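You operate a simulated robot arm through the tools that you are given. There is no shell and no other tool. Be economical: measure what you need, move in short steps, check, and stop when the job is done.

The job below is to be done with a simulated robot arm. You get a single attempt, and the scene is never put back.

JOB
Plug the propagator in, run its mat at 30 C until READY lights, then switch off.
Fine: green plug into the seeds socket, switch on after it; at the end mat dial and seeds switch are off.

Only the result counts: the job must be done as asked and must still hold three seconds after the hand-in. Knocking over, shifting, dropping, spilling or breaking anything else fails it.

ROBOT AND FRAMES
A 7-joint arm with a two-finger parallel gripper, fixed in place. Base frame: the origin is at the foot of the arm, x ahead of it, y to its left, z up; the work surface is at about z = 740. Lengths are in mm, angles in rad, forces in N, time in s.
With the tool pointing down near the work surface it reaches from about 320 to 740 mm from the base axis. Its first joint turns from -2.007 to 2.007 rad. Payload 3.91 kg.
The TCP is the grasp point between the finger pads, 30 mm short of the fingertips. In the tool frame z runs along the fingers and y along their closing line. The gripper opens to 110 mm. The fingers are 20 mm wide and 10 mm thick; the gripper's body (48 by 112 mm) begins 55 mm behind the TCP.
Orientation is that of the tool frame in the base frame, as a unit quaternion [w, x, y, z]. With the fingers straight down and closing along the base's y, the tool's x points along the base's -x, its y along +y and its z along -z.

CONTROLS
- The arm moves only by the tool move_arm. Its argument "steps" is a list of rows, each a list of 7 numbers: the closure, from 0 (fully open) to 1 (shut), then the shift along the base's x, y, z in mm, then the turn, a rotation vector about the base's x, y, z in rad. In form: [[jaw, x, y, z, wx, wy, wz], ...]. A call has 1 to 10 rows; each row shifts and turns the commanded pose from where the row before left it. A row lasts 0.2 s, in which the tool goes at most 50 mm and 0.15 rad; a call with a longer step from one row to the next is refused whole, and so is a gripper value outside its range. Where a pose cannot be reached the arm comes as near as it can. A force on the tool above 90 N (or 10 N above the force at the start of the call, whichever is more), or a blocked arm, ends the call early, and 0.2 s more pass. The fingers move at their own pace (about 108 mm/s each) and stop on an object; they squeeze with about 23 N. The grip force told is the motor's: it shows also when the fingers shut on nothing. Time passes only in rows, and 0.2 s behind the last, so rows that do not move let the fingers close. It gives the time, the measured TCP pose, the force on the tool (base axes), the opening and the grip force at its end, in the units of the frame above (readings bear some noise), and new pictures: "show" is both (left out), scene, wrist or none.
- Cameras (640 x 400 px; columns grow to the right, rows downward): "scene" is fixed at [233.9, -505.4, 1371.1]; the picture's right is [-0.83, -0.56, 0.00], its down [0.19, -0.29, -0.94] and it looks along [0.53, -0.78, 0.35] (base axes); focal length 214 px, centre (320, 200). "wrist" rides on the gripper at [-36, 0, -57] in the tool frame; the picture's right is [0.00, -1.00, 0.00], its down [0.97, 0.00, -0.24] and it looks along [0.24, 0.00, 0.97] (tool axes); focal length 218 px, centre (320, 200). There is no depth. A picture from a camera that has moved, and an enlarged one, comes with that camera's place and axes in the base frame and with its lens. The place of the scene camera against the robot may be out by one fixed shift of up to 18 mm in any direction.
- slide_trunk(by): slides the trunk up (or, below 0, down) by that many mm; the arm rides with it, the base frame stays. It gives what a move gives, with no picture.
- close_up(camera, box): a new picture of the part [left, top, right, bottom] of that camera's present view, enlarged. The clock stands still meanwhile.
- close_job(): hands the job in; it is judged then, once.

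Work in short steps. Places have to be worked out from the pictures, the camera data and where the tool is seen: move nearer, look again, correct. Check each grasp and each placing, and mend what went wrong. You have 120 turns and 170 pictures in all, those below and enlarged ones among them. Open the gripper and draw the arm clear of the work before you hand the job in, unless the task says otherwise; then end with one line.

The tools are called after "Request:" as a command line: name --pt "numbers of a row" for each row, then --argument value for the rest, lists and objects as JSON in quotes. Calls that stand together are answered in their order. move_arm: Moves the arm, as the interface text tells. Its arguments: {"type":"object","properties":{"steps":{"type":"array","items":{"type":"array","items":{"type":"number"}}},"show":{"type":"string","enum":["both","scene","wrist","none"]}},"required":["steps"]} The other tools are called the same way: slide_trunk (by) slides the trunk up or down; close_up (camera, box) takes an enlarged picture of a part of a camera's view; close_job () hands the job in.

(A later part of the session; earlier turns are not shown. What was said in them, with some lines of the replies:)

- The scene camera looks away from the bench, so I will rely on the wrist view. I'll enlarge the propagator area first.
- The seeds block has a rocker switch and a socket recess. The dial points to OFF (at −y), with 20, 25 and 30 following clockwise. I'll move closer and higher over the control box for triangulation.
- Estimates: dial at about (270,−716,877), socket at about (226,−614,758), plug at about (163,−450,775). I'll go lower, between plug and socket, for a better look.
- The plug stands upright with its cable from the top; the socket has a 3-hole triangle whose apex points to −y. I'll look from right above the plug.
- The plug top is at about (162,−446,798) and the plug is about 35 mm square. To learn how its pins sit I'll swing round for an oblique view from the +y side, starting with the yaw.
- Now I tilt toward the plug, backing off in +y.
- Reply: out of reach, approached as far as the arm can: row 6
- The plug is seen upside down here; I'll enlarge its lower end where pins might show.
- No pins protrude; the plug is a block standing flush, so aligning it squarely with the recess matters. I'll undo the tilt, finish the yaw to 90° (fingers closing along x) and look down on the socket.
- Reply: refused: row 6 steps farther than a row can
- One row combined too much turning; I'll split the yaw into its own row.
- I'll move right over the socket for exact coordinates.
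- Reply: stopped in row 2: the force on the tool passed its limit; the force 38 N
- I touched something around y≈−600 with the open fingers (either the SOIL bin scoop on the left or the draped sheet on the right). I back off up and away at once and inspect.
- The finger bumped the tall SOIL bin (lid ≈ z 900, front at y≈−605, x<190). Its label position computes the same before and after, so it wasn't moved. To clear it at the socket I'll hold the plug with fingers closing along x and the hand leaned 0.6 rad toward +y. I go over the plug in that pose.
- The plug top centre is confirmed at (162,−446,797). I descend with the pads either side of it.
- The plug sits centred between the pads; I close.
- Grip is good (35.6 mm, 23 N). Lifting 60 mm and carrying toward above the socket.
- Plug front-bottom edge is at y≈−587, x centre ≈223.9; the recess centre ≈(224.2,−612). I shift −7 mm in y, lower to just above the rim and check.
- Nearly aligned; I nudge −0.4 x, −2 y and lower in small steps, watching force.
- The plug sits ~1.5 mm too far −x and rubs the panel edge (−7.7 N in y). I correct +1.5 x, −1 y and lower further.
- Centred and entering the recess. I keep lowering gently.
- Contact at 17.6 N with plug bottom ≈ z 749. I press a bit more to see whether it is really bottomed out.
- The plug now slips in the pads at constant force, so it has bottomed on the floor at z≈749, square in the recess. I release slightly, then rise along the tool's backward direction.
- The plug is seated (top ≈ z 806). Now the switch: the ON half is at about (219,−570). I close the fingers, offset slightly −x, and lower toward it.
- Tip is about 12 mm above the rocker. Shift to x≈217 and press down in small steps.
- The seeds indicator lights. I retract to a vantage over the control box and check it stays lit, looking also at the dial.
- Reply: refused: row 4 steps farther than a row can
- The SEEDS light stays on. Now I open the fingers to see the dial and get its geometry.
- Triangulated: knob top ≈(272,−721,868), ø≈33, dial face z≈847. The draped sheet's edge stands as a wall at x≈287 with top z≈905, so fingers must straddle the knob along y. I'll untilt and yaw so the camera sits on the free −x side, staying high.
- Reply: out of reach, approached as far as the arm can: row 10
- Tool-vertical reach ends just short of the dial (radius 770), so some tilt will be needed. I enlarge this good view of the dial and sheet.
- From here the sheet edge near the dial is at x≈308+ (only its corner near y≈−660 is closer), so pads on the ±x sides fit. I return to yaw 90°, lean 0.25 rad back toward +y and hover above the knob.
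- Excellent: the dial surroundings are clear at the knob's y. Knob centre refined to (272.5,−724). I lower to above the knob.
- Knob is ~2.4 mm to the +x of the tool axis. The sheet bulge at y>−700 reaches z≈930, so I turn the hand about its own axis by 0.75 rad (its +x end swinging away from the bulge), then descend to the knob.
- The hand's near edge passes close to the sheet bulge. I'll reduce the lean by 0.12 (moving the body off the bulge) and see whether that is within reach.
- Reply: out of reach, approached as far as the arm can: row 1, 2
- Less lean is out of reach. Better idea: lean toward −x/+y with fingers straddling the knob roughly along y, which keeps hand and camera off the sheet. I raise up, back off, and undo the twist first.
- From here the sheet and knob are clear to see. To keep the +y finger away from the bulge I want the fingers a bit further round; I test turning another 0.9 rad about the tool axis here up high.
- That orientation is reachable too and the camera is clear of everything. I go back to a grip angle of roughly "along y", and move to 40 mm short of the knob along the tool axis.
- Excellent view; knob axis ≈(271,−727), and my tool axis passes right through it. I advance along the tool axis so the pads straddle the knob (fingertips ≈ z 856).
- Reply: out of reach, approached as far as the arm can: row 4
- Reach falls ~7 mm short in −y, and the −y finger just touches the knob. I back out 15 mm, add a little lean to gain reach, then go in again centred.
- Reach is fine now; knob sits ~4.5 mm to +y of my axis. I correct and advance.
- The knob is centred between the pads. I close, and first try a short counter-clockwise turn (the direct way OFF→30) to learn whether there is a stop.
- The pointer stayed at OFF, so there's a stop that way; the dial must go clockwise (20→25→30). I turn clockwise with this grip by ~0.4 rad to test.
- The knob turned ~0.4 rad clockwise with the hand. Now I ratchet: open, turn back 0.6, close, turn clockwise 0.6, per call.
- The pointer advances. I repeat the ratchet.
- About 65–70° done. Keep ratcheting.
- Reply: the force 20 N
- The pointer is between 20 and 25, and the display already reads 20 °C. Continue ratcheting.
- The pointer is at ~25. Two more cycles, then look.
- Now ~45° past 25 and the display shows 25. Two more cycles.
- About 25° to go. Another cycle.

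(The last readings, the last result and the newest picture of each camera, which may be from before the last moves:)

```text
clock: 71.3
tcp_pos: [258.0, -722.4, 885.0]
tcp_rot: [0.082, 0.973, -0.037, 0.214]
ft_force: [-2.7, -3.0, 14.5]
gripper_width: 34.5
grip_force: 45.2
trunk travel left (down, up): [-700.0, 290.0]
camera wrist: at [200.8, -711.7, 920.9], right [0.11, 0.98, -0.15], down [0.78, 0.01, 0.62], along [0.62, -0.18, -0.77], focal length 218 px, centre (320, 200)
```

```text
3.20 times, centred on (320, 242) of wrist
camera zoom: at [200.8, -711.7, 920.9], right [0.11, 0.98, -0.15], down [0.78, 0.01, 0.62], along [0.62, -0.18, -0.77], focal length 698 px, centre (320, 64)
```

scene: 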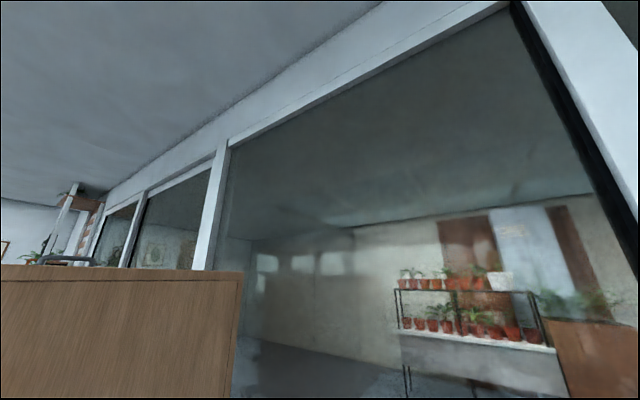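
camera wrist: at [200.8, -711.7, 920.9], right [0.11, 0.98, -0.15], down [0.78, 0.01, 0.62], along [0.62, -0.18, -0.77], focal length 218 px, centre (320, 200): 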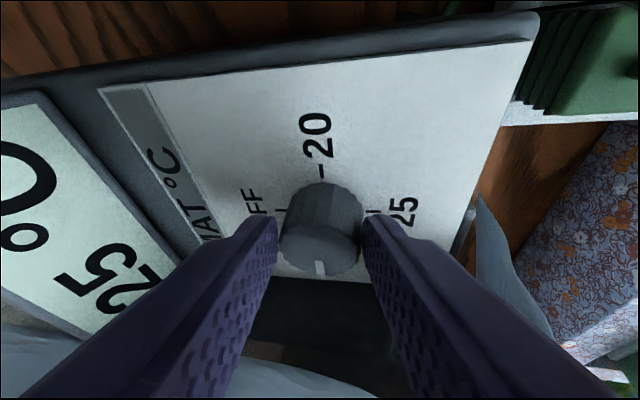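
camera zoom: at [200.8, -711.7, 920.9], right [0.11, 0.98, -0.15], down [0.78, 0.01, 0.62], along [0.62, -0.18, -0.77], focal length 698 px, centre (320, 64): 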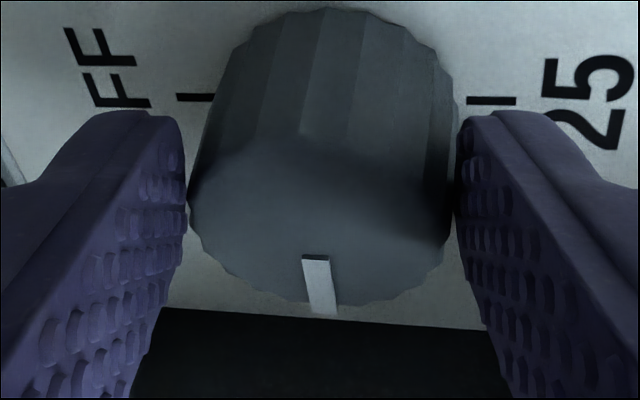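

The pointer now lines up with 30. I release and back off along the tool axis to view dial, display and READY lamp.

Request:
move_arm --pt "0.6 0 0 0 0 0 0" --pt "0.55 -4.5 2 10 0 0 0" --pt "0.55 -9 4 20 0 0 0" --pt "0.55 -9 4 20 0 0 0" --pt "0.55 -9 20 30 0 0 0" --pt "0.55 0 0 0 0 0 0" --show "wrist"

Request:
close_up --camera "wrist" --box '[180, 60, 460, 235]'

```text
clock: 72.7
tcp_pos: [225.8, -693.8, 963.0]
tcp_rot: [0.082, 0.973, -0.037, 0.213]
ft_force: [-0.5, -0.7, -0.8]
gripper_width: 49.5
grip_force: 0.1
trunk travel left (down, up): [-700.0, 290.0]
camera wrist: at [169.0, -683.1, 999.2], right [0.11, 0.98, -0.14], down [0.78, 0.01, 0.62], along [0.61, -0.18, -0.77], focal length 218 px, centre (320, 200)
```

wrist: 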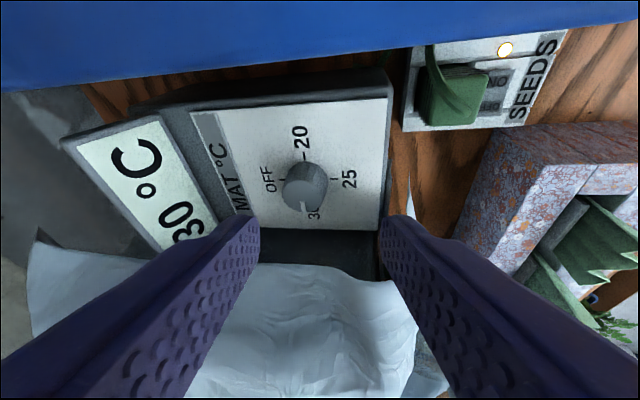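

```text
2.29 times, centred on (320, 148) of wrist
camera zoom: at [169.0, -683.1, 999.2], right [0.11, 0.98, -0.14], down [0.78, 0.01, 0.62], along [0.61, -0.18, -0.77], focal length 499 px, centre (320, 320)
```

zoom: 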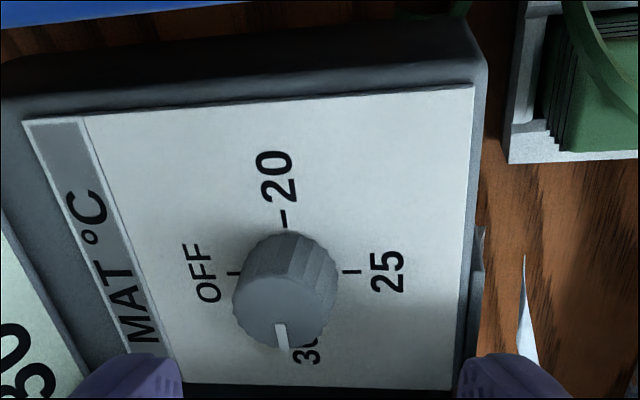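

Display shows 30 °C. The READY lamp is on the +y bevel, so I move +y to see it.

Request:
move_arm --pt "0.55 0 40 15 0 0 0" --pt "0.55 0 40 10 0 0 0" --pt "0.55 0 20 0 0 0 0" --pt "0.55 0 0 0 0 0 0" --show "wrist"

Request:
close_up --camera "wrist" --box '[100, 60, 420, 260]'

```text
clock: 73.7
tcp_pos: [219.8, -593.7, 988.7]
tcp_rot: [0.083, 0.973, -0.038, 0.213]
ft_force: [0.3, -0.5, 0.1]
gripper_width: 49.4
grip_force: 0.0
trunk travel left (down, up): [-700.0, 290.0]
camera wrist: at [163.6, -583.6, 1024.1], right [0.11, 0.98, -0.14], down [0.78, 0.0, 0.62], along [0.61, -0.18, -0.77], focal length 218 px, centre (320, 200)
```

wrist: 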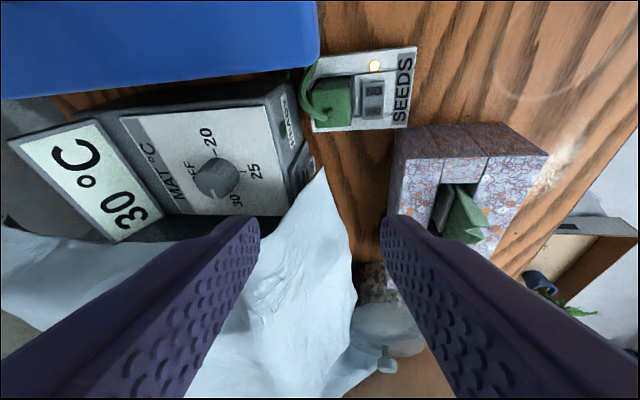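

```text
2.00 times, centred on (260, 160) of wrist
camera zoom: at [163.6, -583.6, 1024.1], right [0.11, 0.98, -0.14], down [0.78, 0.0, 0.62], along [0.61, -0.18, -0.77], focal length 436 px, centre (440, 280)
```

zoom: 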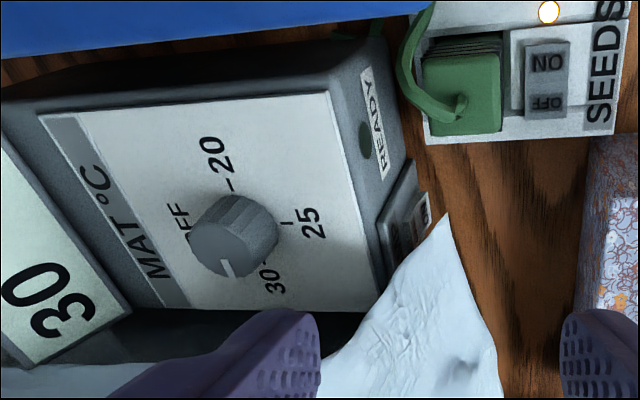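

READY is still dark; the pointer is at 30 and the readout is 30 °C. I wait.

Request:
move_arm --pt "0.55 0 0 0 0 0 0" --pt "0.55 0 0 0 0 0 0" --pt "0.55 0 0 0 0 0 0" --pt "0.55 0 0 0 0 0 0" --pt "0.55 0 0 0 0 0 0" --pt "0.55 0 0 0 0 0 0" --pt "0.55 0 0 0 0 0 0" --pt "0.55 0 0 0 0 0 0" --pt "0.55 0 0 0 0 0 0" --pt "0.55 0 0 0 0 0 0" --show "none"

Request:
move_arm --pt "0.55 0 0 0 0 0 0" --pt "0.55 0 0 0 0 0 0" --pt "0.55 0 0 0 0 0 0" --pt "0.55 0 0 0 0 0 0" --pt "0.55 0 0 0 0 0 0" --pt "0.55 0 0 0 0 0 0" --pt "0.55 0 0 0 0 0 0" --pt "0.55 0 0 0 0 0 0" --pt "0.55 0 0 0 0 0 0" --pt "0.55 0 0 0 0 0 0" --show "wrist"

```text
clock: 75.9
tcp_pos: [225.1, -593.5, 987.9]
tcp_rot: [0.082, 0.973, -0.037, 0.214]
ft_force: [-0.1, 0.5, -0.8]
gripper_width: 49.7
grip_force: 0.0
trunk travel left (down, up): [-700.0, 290.0]
```

```text
clock: 78.1
tcp_pos: [224.4, -593.8, 988.2]
tcp_rot: [0.082, 0.973, -0.037, 0.214]
ft_force: [0.5, 1.3, -0.2]
gripper_width: 49.2
grip_force: 0.1
trunk travel left (down, up): [-700.0, 290.0]
camera wrist: at [167.8, -583.0, 1024.1], right [0.11, 0.98, -0.14], down [0.78, 0.01, 0.62], along [0.61, -0.18, -0.77], focal length 218 px, centre (320, 200)
```

wrist: 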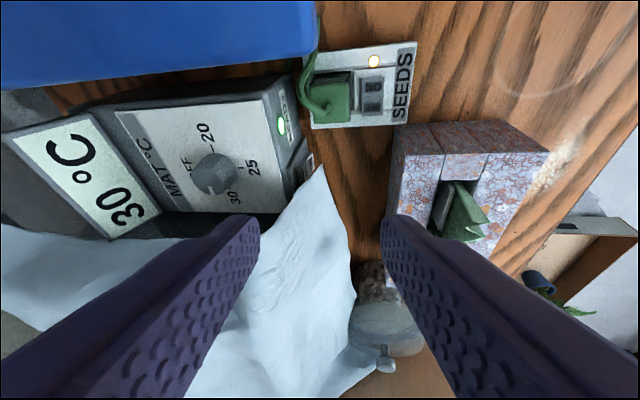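

READY is lit. Now I return to the knob by the reverse path to turn the dial back counter-clockwise to OFF.

Request:
move_arm --pt "0.6 0 -40 -5 0 0 0" --pt "0.6 0 -40 -10 0 0 0" --pt "0.6 0 -20 -10 0 0 0" --pt "0.6 9 -20 -30 0 0 0" --pt "0.6 9 -4 -20 0 0 0" --pt "0.6 0 0 0 0 0 0" --show "wrist"

```text
clock: 79.5
tcp_pos: [245.6, -717.4, 913.3]
tcp_rot: [0.083, 0.973, -0.038, 0.214]
ft_force: [-0.1, -0.4, 0.4]
gripper_width: 44.0
grip_force: 0.1
trunk travel left (down, up): [-700.0, 290.0]
camera wrist: at [188.1, -707.4, 949.3], right [0.11, 0.98, -0.14], down [0.78, 0.01, 0.62], along [0.61, -0.18, -0.77], focal length 218 px, centre (320, 200)
```

wrist: 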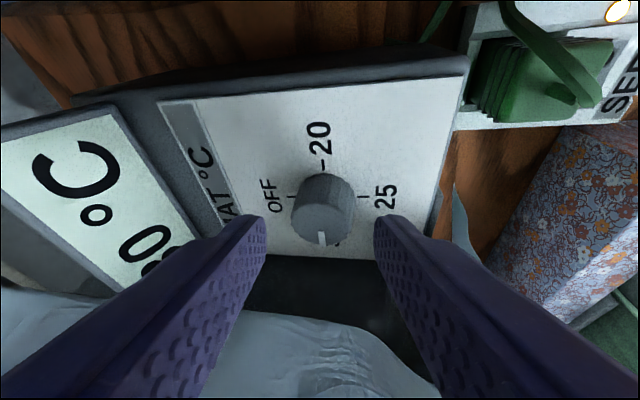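

Path looks the same as before. I advance onto the knob (turned 0.15 rad clockwise for range), grip and turn counter-clockwise.

Request:
move_arm --pt "0.6 5.5 -2.5 -13 0 0 0" --pt "0.6 6 -2.5 -15 0 0 0" --pt "0.6 0 0 0 0.061 -0.027 -0.134" --pt "0.95 0 0 0 0 0 0" --pt "0.95 0 0 0 -0.061 0.027 0.134" --pt "0.95 0 0 0 -0.061 0.027 0.134" --pt "0.95 0 0 0 -0.061 0.027 0.134" --pt "0.95 0 0 0 -0.061 0.027 0.134" --pt "0.95 0 0 0 0 0 0" --show "wrist"

Request:
close_up --camera "wrist" --box '[220, 180, 420, 305]'

```text
clock: 81.5
tcp_pos: [253.3, -721.2, 889.6]
tcp_rot: [0.132, 0.956, 0.182, 0.189]
ft_force: [-8.9, -0.3, 30.9]
gripper_width: 25.8
grip_force: 20.0
trunk travel left (down, up): [-700.0, 290.0]
camera wrist: at [197.7, -725.8, 930.6], right [-0.3, 0.9, -0.32], down [0.74, 0.43, 0.52], along [0.6, -0.08, -0.79], focal length 218 px, centre (320, 200)
```

wrist: 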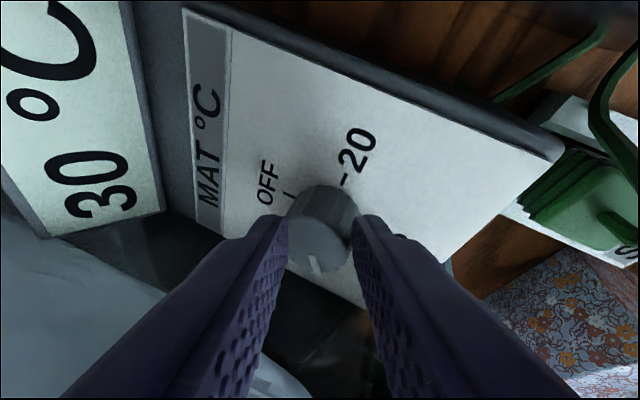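

```text
3.20 times, centred on (320, 242) of wrist
camera zoom: at [197.7, -725.8, 930.6], right [-0.3, 0.9, -0.32], down [0.74, 0.43, 0.52], along [0.6, -0.08, -0.79], focal length 698 px, centre (320, 64)
```

zoom: 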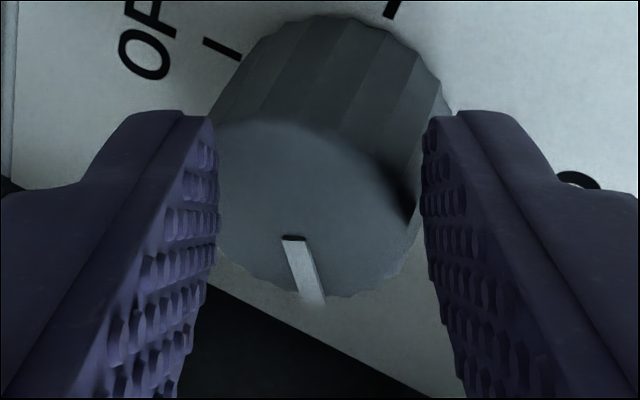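

The knob turned back ~0.5 rad but the pads slid toward its near side. I open, turn back, and re-check centring before gripping again.

Request:
move_arm --pt "0.6 0 0 0 0 0 0" --pt "0.6 0 0 0 0.061 -0.027 -0.134" --pt "0.6 0 0 0 0.061 -0.027 -0.134" --pt "0.6 0 0 0 0.061 -0.027 -0.134" --pt "0.6 0 0 0 0.061 -0.027 -0.134" --pt "0.6 0 0 0 0 0 0" --show "wrist"

Request:
close_up --camera "wrist" --box '[220, 180, 420, 305]'

```text
clock: 82.9
tcp_pos: [255.0, -721.9, 885.2]
tcp_rot: [0.067, 0.967, -0.111, 0.219]
ft_force: [0.3, 0.3, -0.2]
gripper_width: 43.8
grip_force: 0.1
trunk travel left (down, up): [-700.0, 290.0]
camera wrist: at [199.2, -706.0, 920.0], right [0.24, 0.97, -0.08], down [0.76, -0.14, 0.64], along [0.61, -0.22, -0.76], focal length 218 px, centre (320, 200)
```

wrist: 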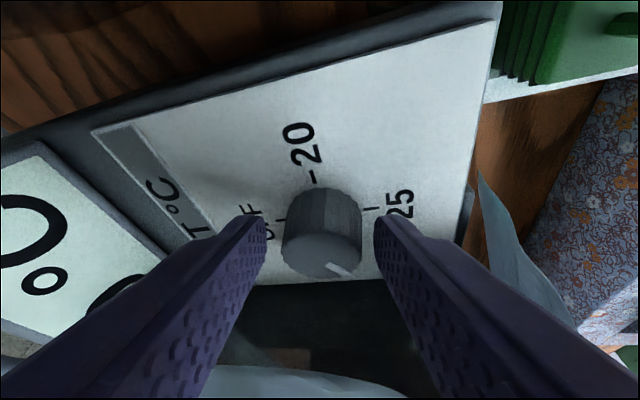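

```text
3.20 times, centred on (320, 242) of wrist
camera zoom: at [199.2, -706.0, 920.0], right [0.24, 0.97, -0.08], down [0.76, -0.14, 0.64], along [0.61, -0.22, -0.76], focal length 698 px, centre (320, 64)
```

zoom: 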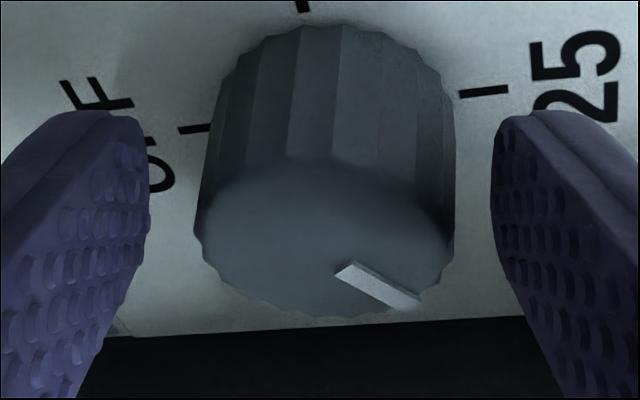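

Pointer is halfway back to 25. I shift +2.5 mm in x to recentre the grip and run a counter-clockwise ratchet cycle.

Request:
move_arm --pt "0.95 2.5 0.3 -0.5 0 0 0" --pt "0.95 0 0 0 -0.061 0.027 0.134" --pt "0.95 0 0 0 -0.061 0.027 0.134" --pt "0.95 0 0 0 -0.061 0.027 0.134" --pt "0.95 0 0 0 -0.061 0.027 0.134" --pt "0.6 0 0 0 0 0 0" --pt "0.6 0 0 0 0.061 -0.027 -0.134" --pt "0.6 0 0 0 0.061 -0.027 -0.134" --pt "0.6 0 0 0 0.061 -0.027 -0.134" --pt "0.6 0 0 0 0.061 -0.027 -0.134" --show "wrist"

Request:
close_up --camera "wrist" --box '[220, 180, 420, 305]'

```text
clock: 85.1
tcp_pos: [257.5, -723.3, 884.1]
tcp_rot: [0.065, 0.967, -0.11, 0.219]
ft_force: [0.4, -0.4, -0.4]
gripper_width: 43.7
grip_force: 0.0
trunk travel left (down, up): [-700.0, 290.0]
camera wrist: at [202.0, -706.4, 919.6], right [0.24, 0.97, -0.08], down [0.76, -0.14, 0.64], along [0.61, -0.22, -0.76], focal length 218 px, centre (320, 200)
```

wrist: 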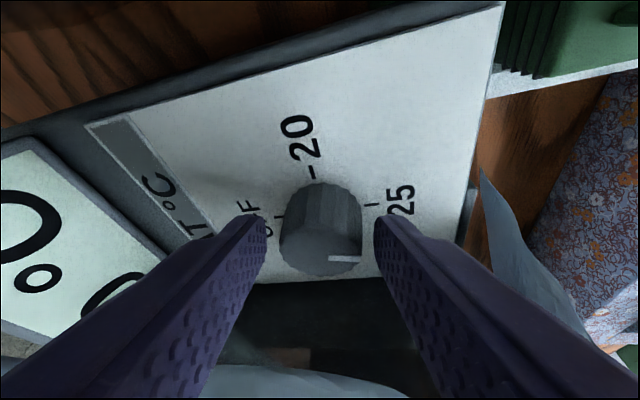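

```text
3.20 times, centred on (320, 242) of wrist
camera zoom: at [202.0, -706.4, 919.6], right [0.24, 0.97, -0.08], down [0.76, -0.14, 0.64], along [0.61, -0.22, -0.76], focal length 698 px, centre (320, 64)
```

zoom: 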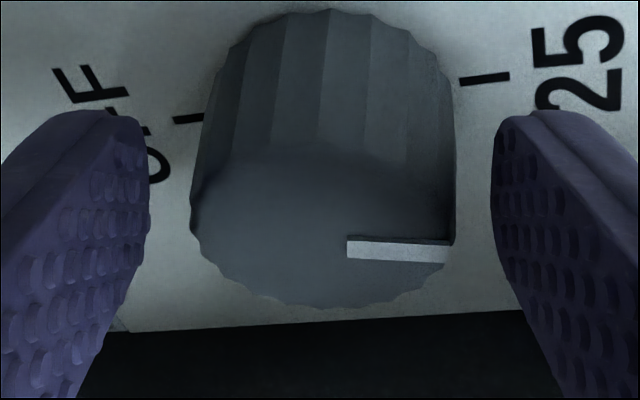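

Works: now near 25. I continue.

Request:
move_arm --pt "0.95 0 0 0 0 0 0" --pt "0.95 0 0 0 -0.061 0.027 0.134" --pt "0.95 0 0 0 -0.061 0.027 0.134" --pt "0.95 0 0 0 -0.061 0.027 0.134" --pt "0.95 0 0 0 -0.061 0.027 0.134" --pt "0.6 0 0 0 0 0 0" --pt "0.6 0 0 0 0.061 -0.027 -0.134" --pt "0.6 0 0 0 0.061 -0.027 -0.134" --pt "0.6 0 0 0 0.061 -0.027 -0.134" --pt "0.6 0 0 0 0.061 -0.027 -0.134" --show "none"

Request:
move_arm --pt "0.95 0 0 0 0 0 0" --pt "0.95 0 0 0 -0.061 0.027 0.134" --pt "0.95 0 0 0 -0.061 0.027 0.134" --pt "0.95 0 0 0 -0.061 0.027 0.134" --pt "0.95 0 0 0 -0.061 0.027 0.134" --pt "0.6 0 0 0 0 0 0" --pt "0.6 0 0 0 0.061 -0.027 -0.134" --pt "0.6 0 0 0 0.061 -0.027 -0.134" --pt "0.6 0 0 0 0.061 -0.027 -0.134" --pt "0.6 0 0 0 0.061 -0.027 -0.134" --show "wrist"

```text
clock: 87.3
tcp_pos: [258.6, -721.5, 885.1]
tcp_rot: [0.067, 0.967, -0.111, 0.218]
ft_force: [1.1, 0.2, 0.3]
gripper_width: 44.1
grip_force: 0.0
trunk travel left (down, up): [-700.0, 290.0]
```

```text
clock: 89.5
tcp_pos: [257.3, -720.5, 884.6]
tcp_rot: [0.066, 0.967, -0.111, 0.22]
ft_force: [0.6, -0.3, -0.2]
gripper_width: 43.9
grip_force: 0.1
trunk travel left (down, up): [-700.0, 290.0]
camera wrist: at [202.0, -704.8, 919.9], right [0.24, 0.97, -0.08], down [0.76, -0.14, 0.64], along [0.61, -0.22, -0.76], focal length 218 px, centre (320, 200)
```

wrist: 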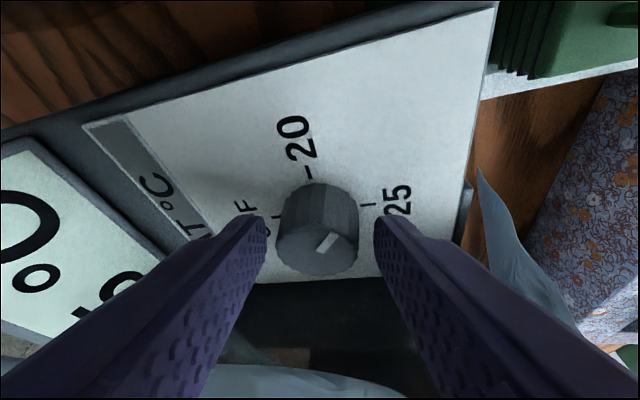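

Progressing toward 20. Slight +y drift; I correct 1.5 mm and continue.

Request:
move_arm --pt "0.95 0 -1.5 0 0 0 0" --pt "0.95 0 0 0 -0.061 0.027 0.134" --pt "0.95 0 0 0 -0.061 0.027 0.134" --pt "0.95 0 0 0 -0.061 0.027 0.134" --pt "0.95 0 0 0 -0.061 0.027 0.134" --pt "0.6 0 0 0 0 0 0" --pt "0.6 0 0 0 0.061 -0.027 -0.134" --pt "0.6 0 0 0 0.061 -0.027 -0.134" --pt "0.6 0 0 0 0.061 -0.027 -0.134" --pt "0.6 0 0 0 0.061 -0.027 -0.134" --show "none"

Request:
move_arm --pt "0.95 0 0 0 0 0 0" --pt "0.95 0 0 0 -0.061 0.027 0.134" --pt "0.95 0 0 0 -0.061 0.027 0.134" --pt "0.95 0 0 0 -0.061 0.027 0.134" --pt "0.95 0 0 0 -0.061 0.027 0.134" --pt "0.6 0 0 0 0 0 0" --pt "0.6 0 0 0 0.061 -0.027 -0.134" --pt "0.6 0 0 0 0.061 -0.027 -0.134" --pt "0.6 0 0 0 0.061 -0.027 -0.134" --pt "0.6 0 0 0 0.061 -0.027 -0.134" --show "wrist"

```text
clock: 91.7
tcp_pos: [257.5, -723.8, 885.0]
tcp_rot: [0.066, 0.967, -0.111, 0.219]
ft_force: [-0.6, 0.6, -0.7]
gripper_width: 44.1
grip_force: 0.1
trunk travel left (down, up): [-700.0, 290.0]
```

```text
clock: 93.9
tcp_pos: [258.9, -721.9, 884.8]
tcp_rot: [0.067, 0.967, -0.111, 0.22]
ft_force: [0.1, 0.0, -0.4]
gripper_width: 44.1
grip_force: 0.0
trunk travel left (down, up): [-700.0, 290.0]
camera wrist: at [201.8, -706.9, 920.3], right [0.24, 0.97, -0.08], down [0.76, -0.14, 0.64], along [0.61, -0.22, -0.76], focal length 218 px, centre (320, 200)
```

wrist: 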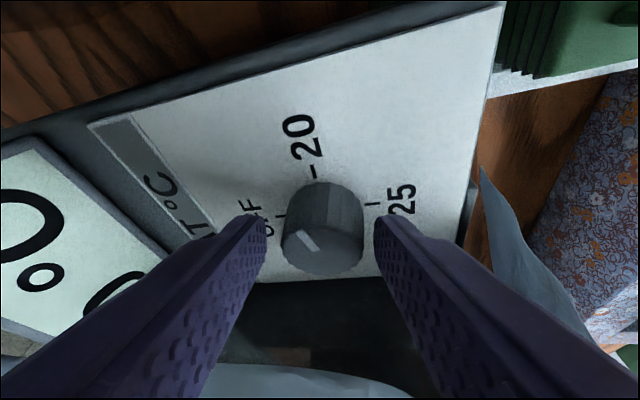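

The pointer is past 20, ~55° from OFF. Two more cycles, running into the OFF stop.

Request:
move_arm --pt "0.95 0 0 0 0 0 0" --pt "0.95 0 0 0 -0.061 0.027 0.134" --pt "0.95 0 0 0 -0.061 0.027 0.134" --pt "0.95 0 0 0 -0.061 0.027 0.134" --pt "0.95 0 0 0 -0.061 0.027 0.134" --pt "0.6 0 0 0 0 0 0" --pt "0.6 0 0 0 0.061 -0.027 -0.134" --pt "0.6 0 0 0 0.061 -0.027 -0.134" --pt "0.6 0 0 0 0.061 -0.027 -0.134" --pt "0.6 0 0 0 0.061 -0.027 -0.134" --show "none"

Request:
move_arm --pt "0.95 0 0 0 0 0 0" --pt "0.95 0 0 0 -0.061 0.027 0.134" --pt "0.95 0 0 0 -0.061 0.027 0.134" --pt "0.95 0 0 0 -0.061 0.027 0.134" --pt "0.95 0 0 0 -0.061 0.027 0.134" --pt "0.6 0 0 0 0 0 0" --pt "0.6 0 0 0 0.061 -0.027 -0.134" --pt "0.6 0 0 0 0.061 -0.027 -0.134" --pt "0.6 0 0 0 0.061 -0.027 -0.134" --pt "0.6 0 0 0 0.061 -0.027 -0.134" --show "wrist"

Request:
close_up --camera "wrist" --box '[220, 180, 420, 305]'

```text
clock: 96.1
tcp_pos: [257.8, -722.4, 883.5]
tcp_rot: [0.067, 0.967, -0.111, 0.218]
ft_force: [1.0, -1.1, -0.5]
gripper_width: 43.9
grip_force: 0.1
trunk travel left (down, up): [-700.0, 290.0]
```

```text
clock: 98.3
tcp_pos: [256.8, -722.9, 884.0]
tcp_rot: [0.067, 0.967, -0.111, 0.22]
ft_force: [0.0, -0.4, -0.7]
gripper_width: 44.0
grip_force: 0.1
trunk travel left (down, up): [-700.0, 290.0]
camera wrist: at [201.5, -707.6, 920.0], right [0.24, 0.97, -0.08], down [0.76, -0.14, 0.64], along [0.61, -0.22, -0.76], focal length 218 px, centre (320, 200)
```

wrist: 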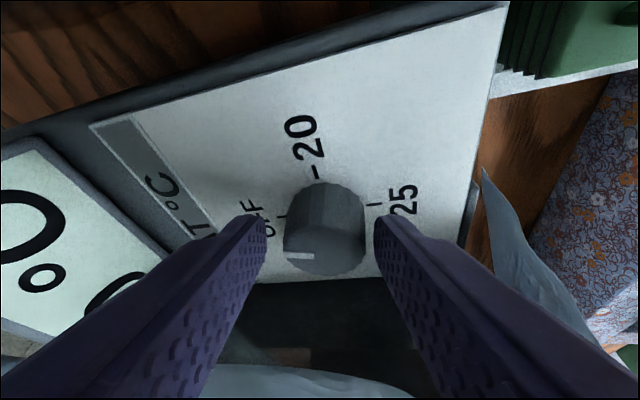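

```text
3.20 times, centred on (320, 242) of wrist
camera zoom: at [201.5, -707.6, 920.0], right [0.24, 0.97, -0.08], down [0.76, -0.14, 0.64], along [0.61, -0.22, -0.76], focal length 698 px, centre (320, 64)
```

zoom: 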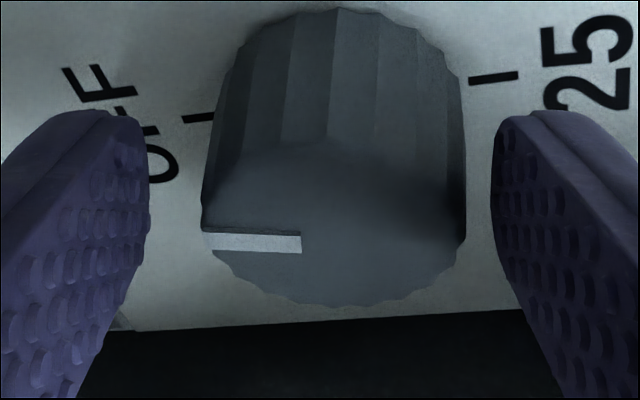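

Still ~15–20° short of OFF. Another cycle into the stop, with 1 mm recentring.

Request:
move_arm --pt "0.95 0 1.2 0 0 0 0" --pt "0.95 0 0 0 -0.061 0.027 0.134" --pt "0.95 0 0 0 -0.061 0.027 0.134" --pt "0.95 0 0 0 -0.061 0.027 0.134" --pt "0.95 0 0 0 -0.061 0.027 0.134" --pt "0.6 0 0 0 0 0 0" --pt "0.6 0 0 0 0.061 -0.027 -0.134" --pt "0.6 0 0 0 0.061 -0.027 -0.134" --pt "0.6 0 0 0 0.061 -0.027 -0.134" --pt "0.6 0 0 0 0 0 0" --show "wrist"

Request:
close_up --camera "wrist" --box '[220, 180, 420, 305]'

```text
clock: 100.5
tcp_pos: [259.7, -722.1, 885.7]
tcp_rot: [0.082, 0.973, -0.038, 0.213]
ft_force: [0.2, 0.9, -0.6]
gripper_width: 43.7
grip_force: 0.1
trunk travel left (down, up): [-700.0, 290.0]
camera wrist: at [201.5, -711.0, 920.9], right [0.11, 0.98, -0.14], down [0.78, 0.01, 0.62], along [0.61, -0.18, -0.77], focal length 218 px, centre (320, 200)
```

wrist: 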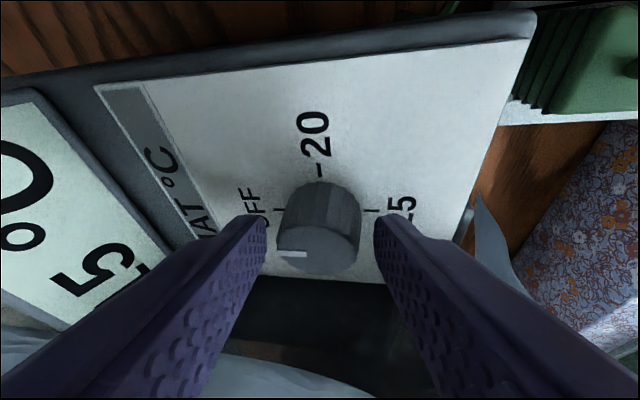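

```text
3.20 times, centred on (320, 242) of wrist
camera zoom: at [201.5, -711.0, 920.9], right [0.11, 0.98, -0.14], down [0.78, 0.01, 0.62], along [0.61, -0.18, -0.77], focal length 698 px, centre (320, 64)
```

zoom: 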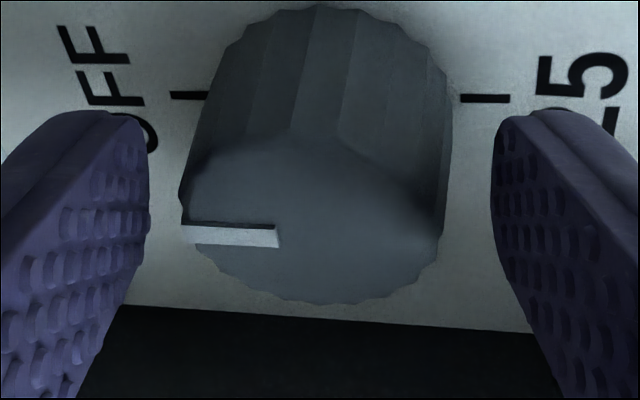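

The pointer matches its original OFF angle exactly. I back out along the same path and view the result.

Request:
move_arm --pt "0.6 -4.5 2 10 0 0 0" --pt "0.6 -9 4 20 0 0 0" --pt "0.6 -9 4 20 0 0 0" --pt "0.6 -9 20 30 0 0 0" --pt "0.6 0 40 15 0 0 0" --pt "0.6 0 40 10 0 0 0" --pt "0.6 0 20 0 0 0 0" --pt "0.6 0 0 0 0 0 0" --show "wrist"

Request:
close_up --camera "wrist" --box '[100, 60, 420, 260]'

```text
clock: 102.3
tcp_pos: [226.0, -591.6, 988.5]
tcp_rot: [0.083, 0.973, -0.037, 0.214]
ft_force: [0.7, 0.5, 0.1]
gripper_width: 43.9
grip_force: 0.0
trunk travel left (down, up): [-700.0, 290.0]
camera wrist: at [169.5, -581.1, 1024.5], right [0.11, 0.98, -0.14], down [0.78, 0.01, 0.62], along [0.61, -0.18, -0.77], focal length 218 px, centre (320, 200)
```

wrist: 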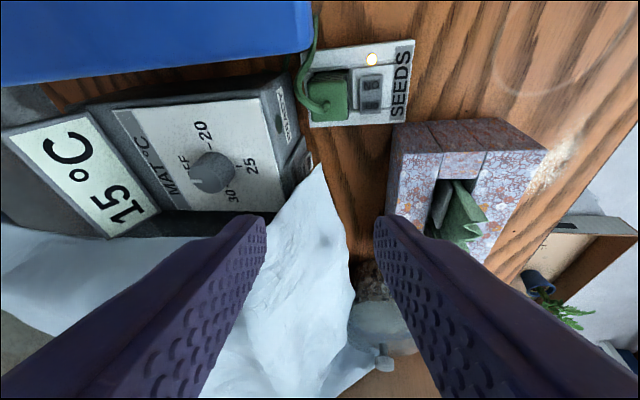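

```text
2.00 times, centred on (260, 160) of wrist
camera zoom: at [169.5, -581.1, 1024.5], right [0.11, 0.98, -0.14], down [0.78, 0.01, 0.62], along [0.61, -0.18, -0.77], focal length 436 px, centre (440, 280)
```

zoom: 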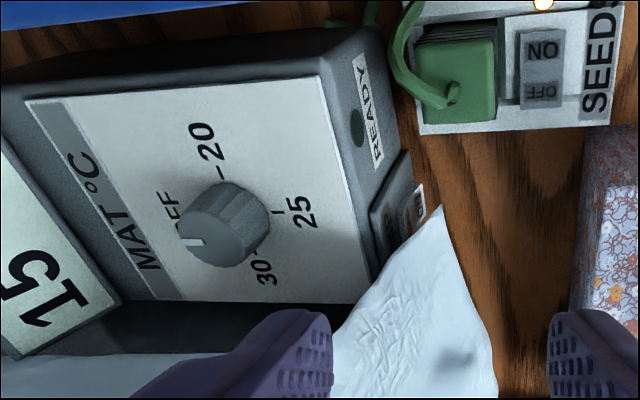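

Dial is OFF, readout 15 °C, READY out. Now I reorient to the pressing pose (yaw 90°, lean 0.3) with the fingers closed, above the switch.

Request:
move_arm --pt "1 1.5 3 -3 0.0218 -0.0017 -0.1465" --pt "1 1.5 3 -3 0.0218 -0.0017 -0.1465" --pt "1 1.5 3 -3 0.0218 -0.0017 -0.1465" --pt "1 1.5 3 -3 0.0218 -0.0017 -0.1465" --pt "1 1.5 3 -3 0.0218 -0.0017 -0.1465" --pt "1 1.5 3 -3 0.0218 -0.0017 -0.1465" --pt "1 1.5 3 -3 0.0218 -0.0017 -0.1465" --pt "1 1.5 3 -3 0.0218 -0.0017 -0.1465" --pt "1 1.5 1 -3 0.0218 -0.0017 -0.1465" --pt "1 1.5 0 -3 0.0218 -0.0017 -0.1465" --show "none"

Request:
move_arm --pt "1 0 0 -35 0 0 0" --pt "1 0 0 -35 0 0 0" --pt "1 0 0 -30 0 0 0" --pt "1 0 0 -20 0 0 0" --pt "1 0 0 0 0 0 0" --show "wrist"

Request:
close_up --camera "wrist" --box '[220, 120, 420, 245]'

```text
clock: 104.5
tcp_pos: [241.7, -565.6, 959.7]
tcp_rot: [0.107, 0.7, -0.698, 0.106]
ft_force: [0.5, 0.0, 0.1]
gripper_width: 0.3
grip_force: 23.6
trunk travel left (down, up): [-700.0, 290.0]
```

```text
clock: 105.7
tcp_pos: [240.8, -564.9, 840.3]
tcp_rot: [0.106, 0.701, -0.698, 0.106]
ft_force: [-0.3, -0.3, 0.3]
gripper_width: 0.0
grip_force: 22.6
trunk travel left (down, up): [-700.0, 290.0]
camera wrist: at [238.9, -514.9, 884.9], right [1.0, 0.0, 0.0], down [0.0, -0.86, 0.52], along [0.0, -0.52, -0.86], focal length 218 px, centre (320, 200)
```

wrist: 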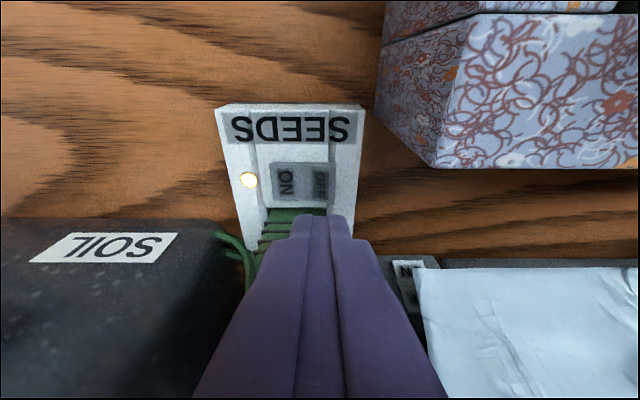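

```text
3.20 times, centred on (320, 182) of wrist
camera zoom: at [238.9, -514.9, 884.9], right [1.0, 0.0, 0.0], down [0.0, -0.86, 0.52], along [0.0, -0.52, -0.86], focal length 698 px, centre (320, 256)
```

zoom: 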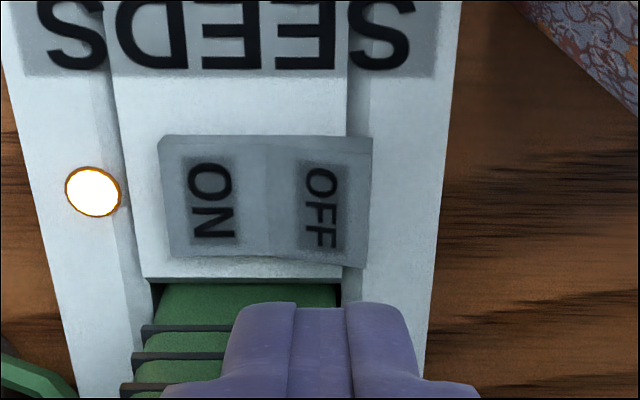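

The tip is right above the OFF half. I lower and press in small steps.

Request:
move_arm --pt "1 0.5 0 -15 0 0 0" --pt "1 0 0 -10 0 0 0" --pt "1 0 0 -4 0 0 0" --pt "1 0 0 -4 0 0 0" --pt "1 0 0 -3 0 0 0" --pt "1 0 0 0 0 0 0" --show "wrist"

```text
clock: 107.1
tcp_pos: [242.2, -567.5, 807.4]
tcp_rot: [0.107, 0.7, -0.698, 0.109]
ft_force: [2.3, 6.3, 34.4]
gripper_width: 0.0
grip_force: 22.9
trunk travel left (down, up): [-700.0, 290.0]
camera wrist: at [241.1, -516.0, 851.0], right [1.0, 0.0, 0.0], down [0.0, -0.85, 0.52], along [0.0, -0.52, -0.85], focal length 218 px, centre (320, 200)
```

wrist: 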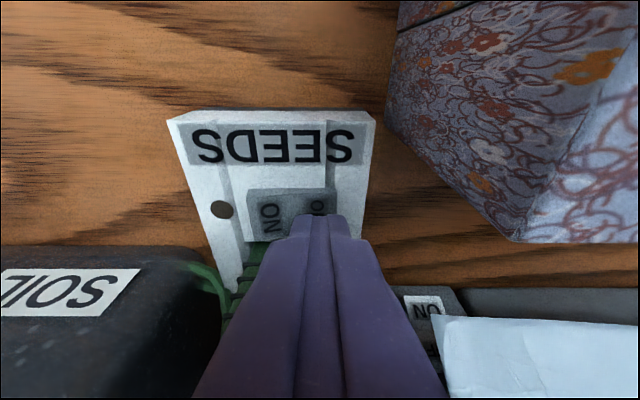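

The seeds lamp is out. I rise clear, open the gripper up high and check the whole scene.

Request:
move_arm --pt "1 0 0 15 0 0 0" --pt "1 0 3 40 0 0 0" --pt "1 0 5 45 0 0 0" --pt "1 0 5 45 0 0 0" --pt "0.5 -10 10 35 0 0 0" --pt "0.1 -20 20 20 0 0 0" --pt "0 0 0 0 0 0 0" --show "wrist"

Request:
close_up --camera "wrist" --box '[220, 30, 420, 230]'

```text
clock: 108.7
tcp_pos: [210.0, -522.2, 1003.3]
tcp_rot: [0.107, 0.7, -0.698, 0.106]
ft_force: [0.0, 0.2, -0.1]
gripper_width: 110.4
grip_force: 0.1
trunk travel left (down, up): [-700.0, 290.0]
camera wrist: at [209.0, -471.6, 1047.7], right [1.0, 0.0, 0.0], down [0.0, -0.86, 0.52], along [0.0, -0.52, -0.86], focal length 218 px, centre (320, 200)
```

wrist: 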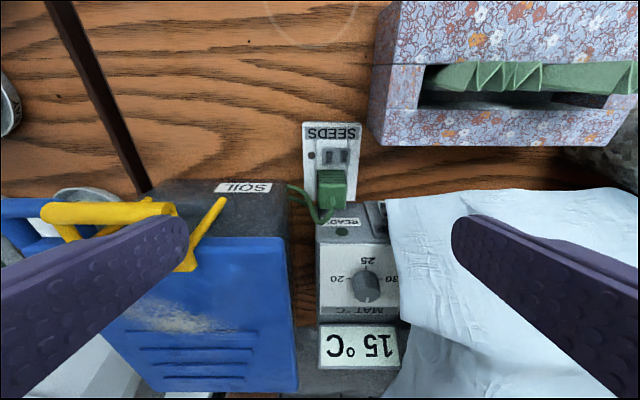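

```text
2.00 times, centred on (320, 130) of wrist
camera zoom: at [209.0, -471.6, 1047.7], right [1.0, 0.0, 0.0], down [0.0, -0.86, 0.52], along [0.0, -0.52, -0.86], focal length 436 px, centre (320, 340)
```

zoom: 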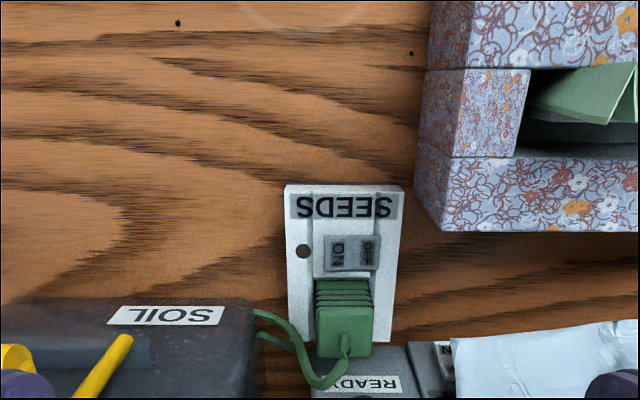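

The plug is seated, the switch is off (lamp dark), the dial is at OFF, READY is out, and the other items look undisturbed. The gripper is open and clear, so I hand in.

Request:
close_job

```text
The job is handed in.
```

I plugged the green plug into the seeds socket, switched it on, and ran the mat at 30 °C until READY lit. Then I turned the mat dial and the seeds switch off. One of the fingers bumped the SOIL bin once, but the pictures show no sign that it moved.
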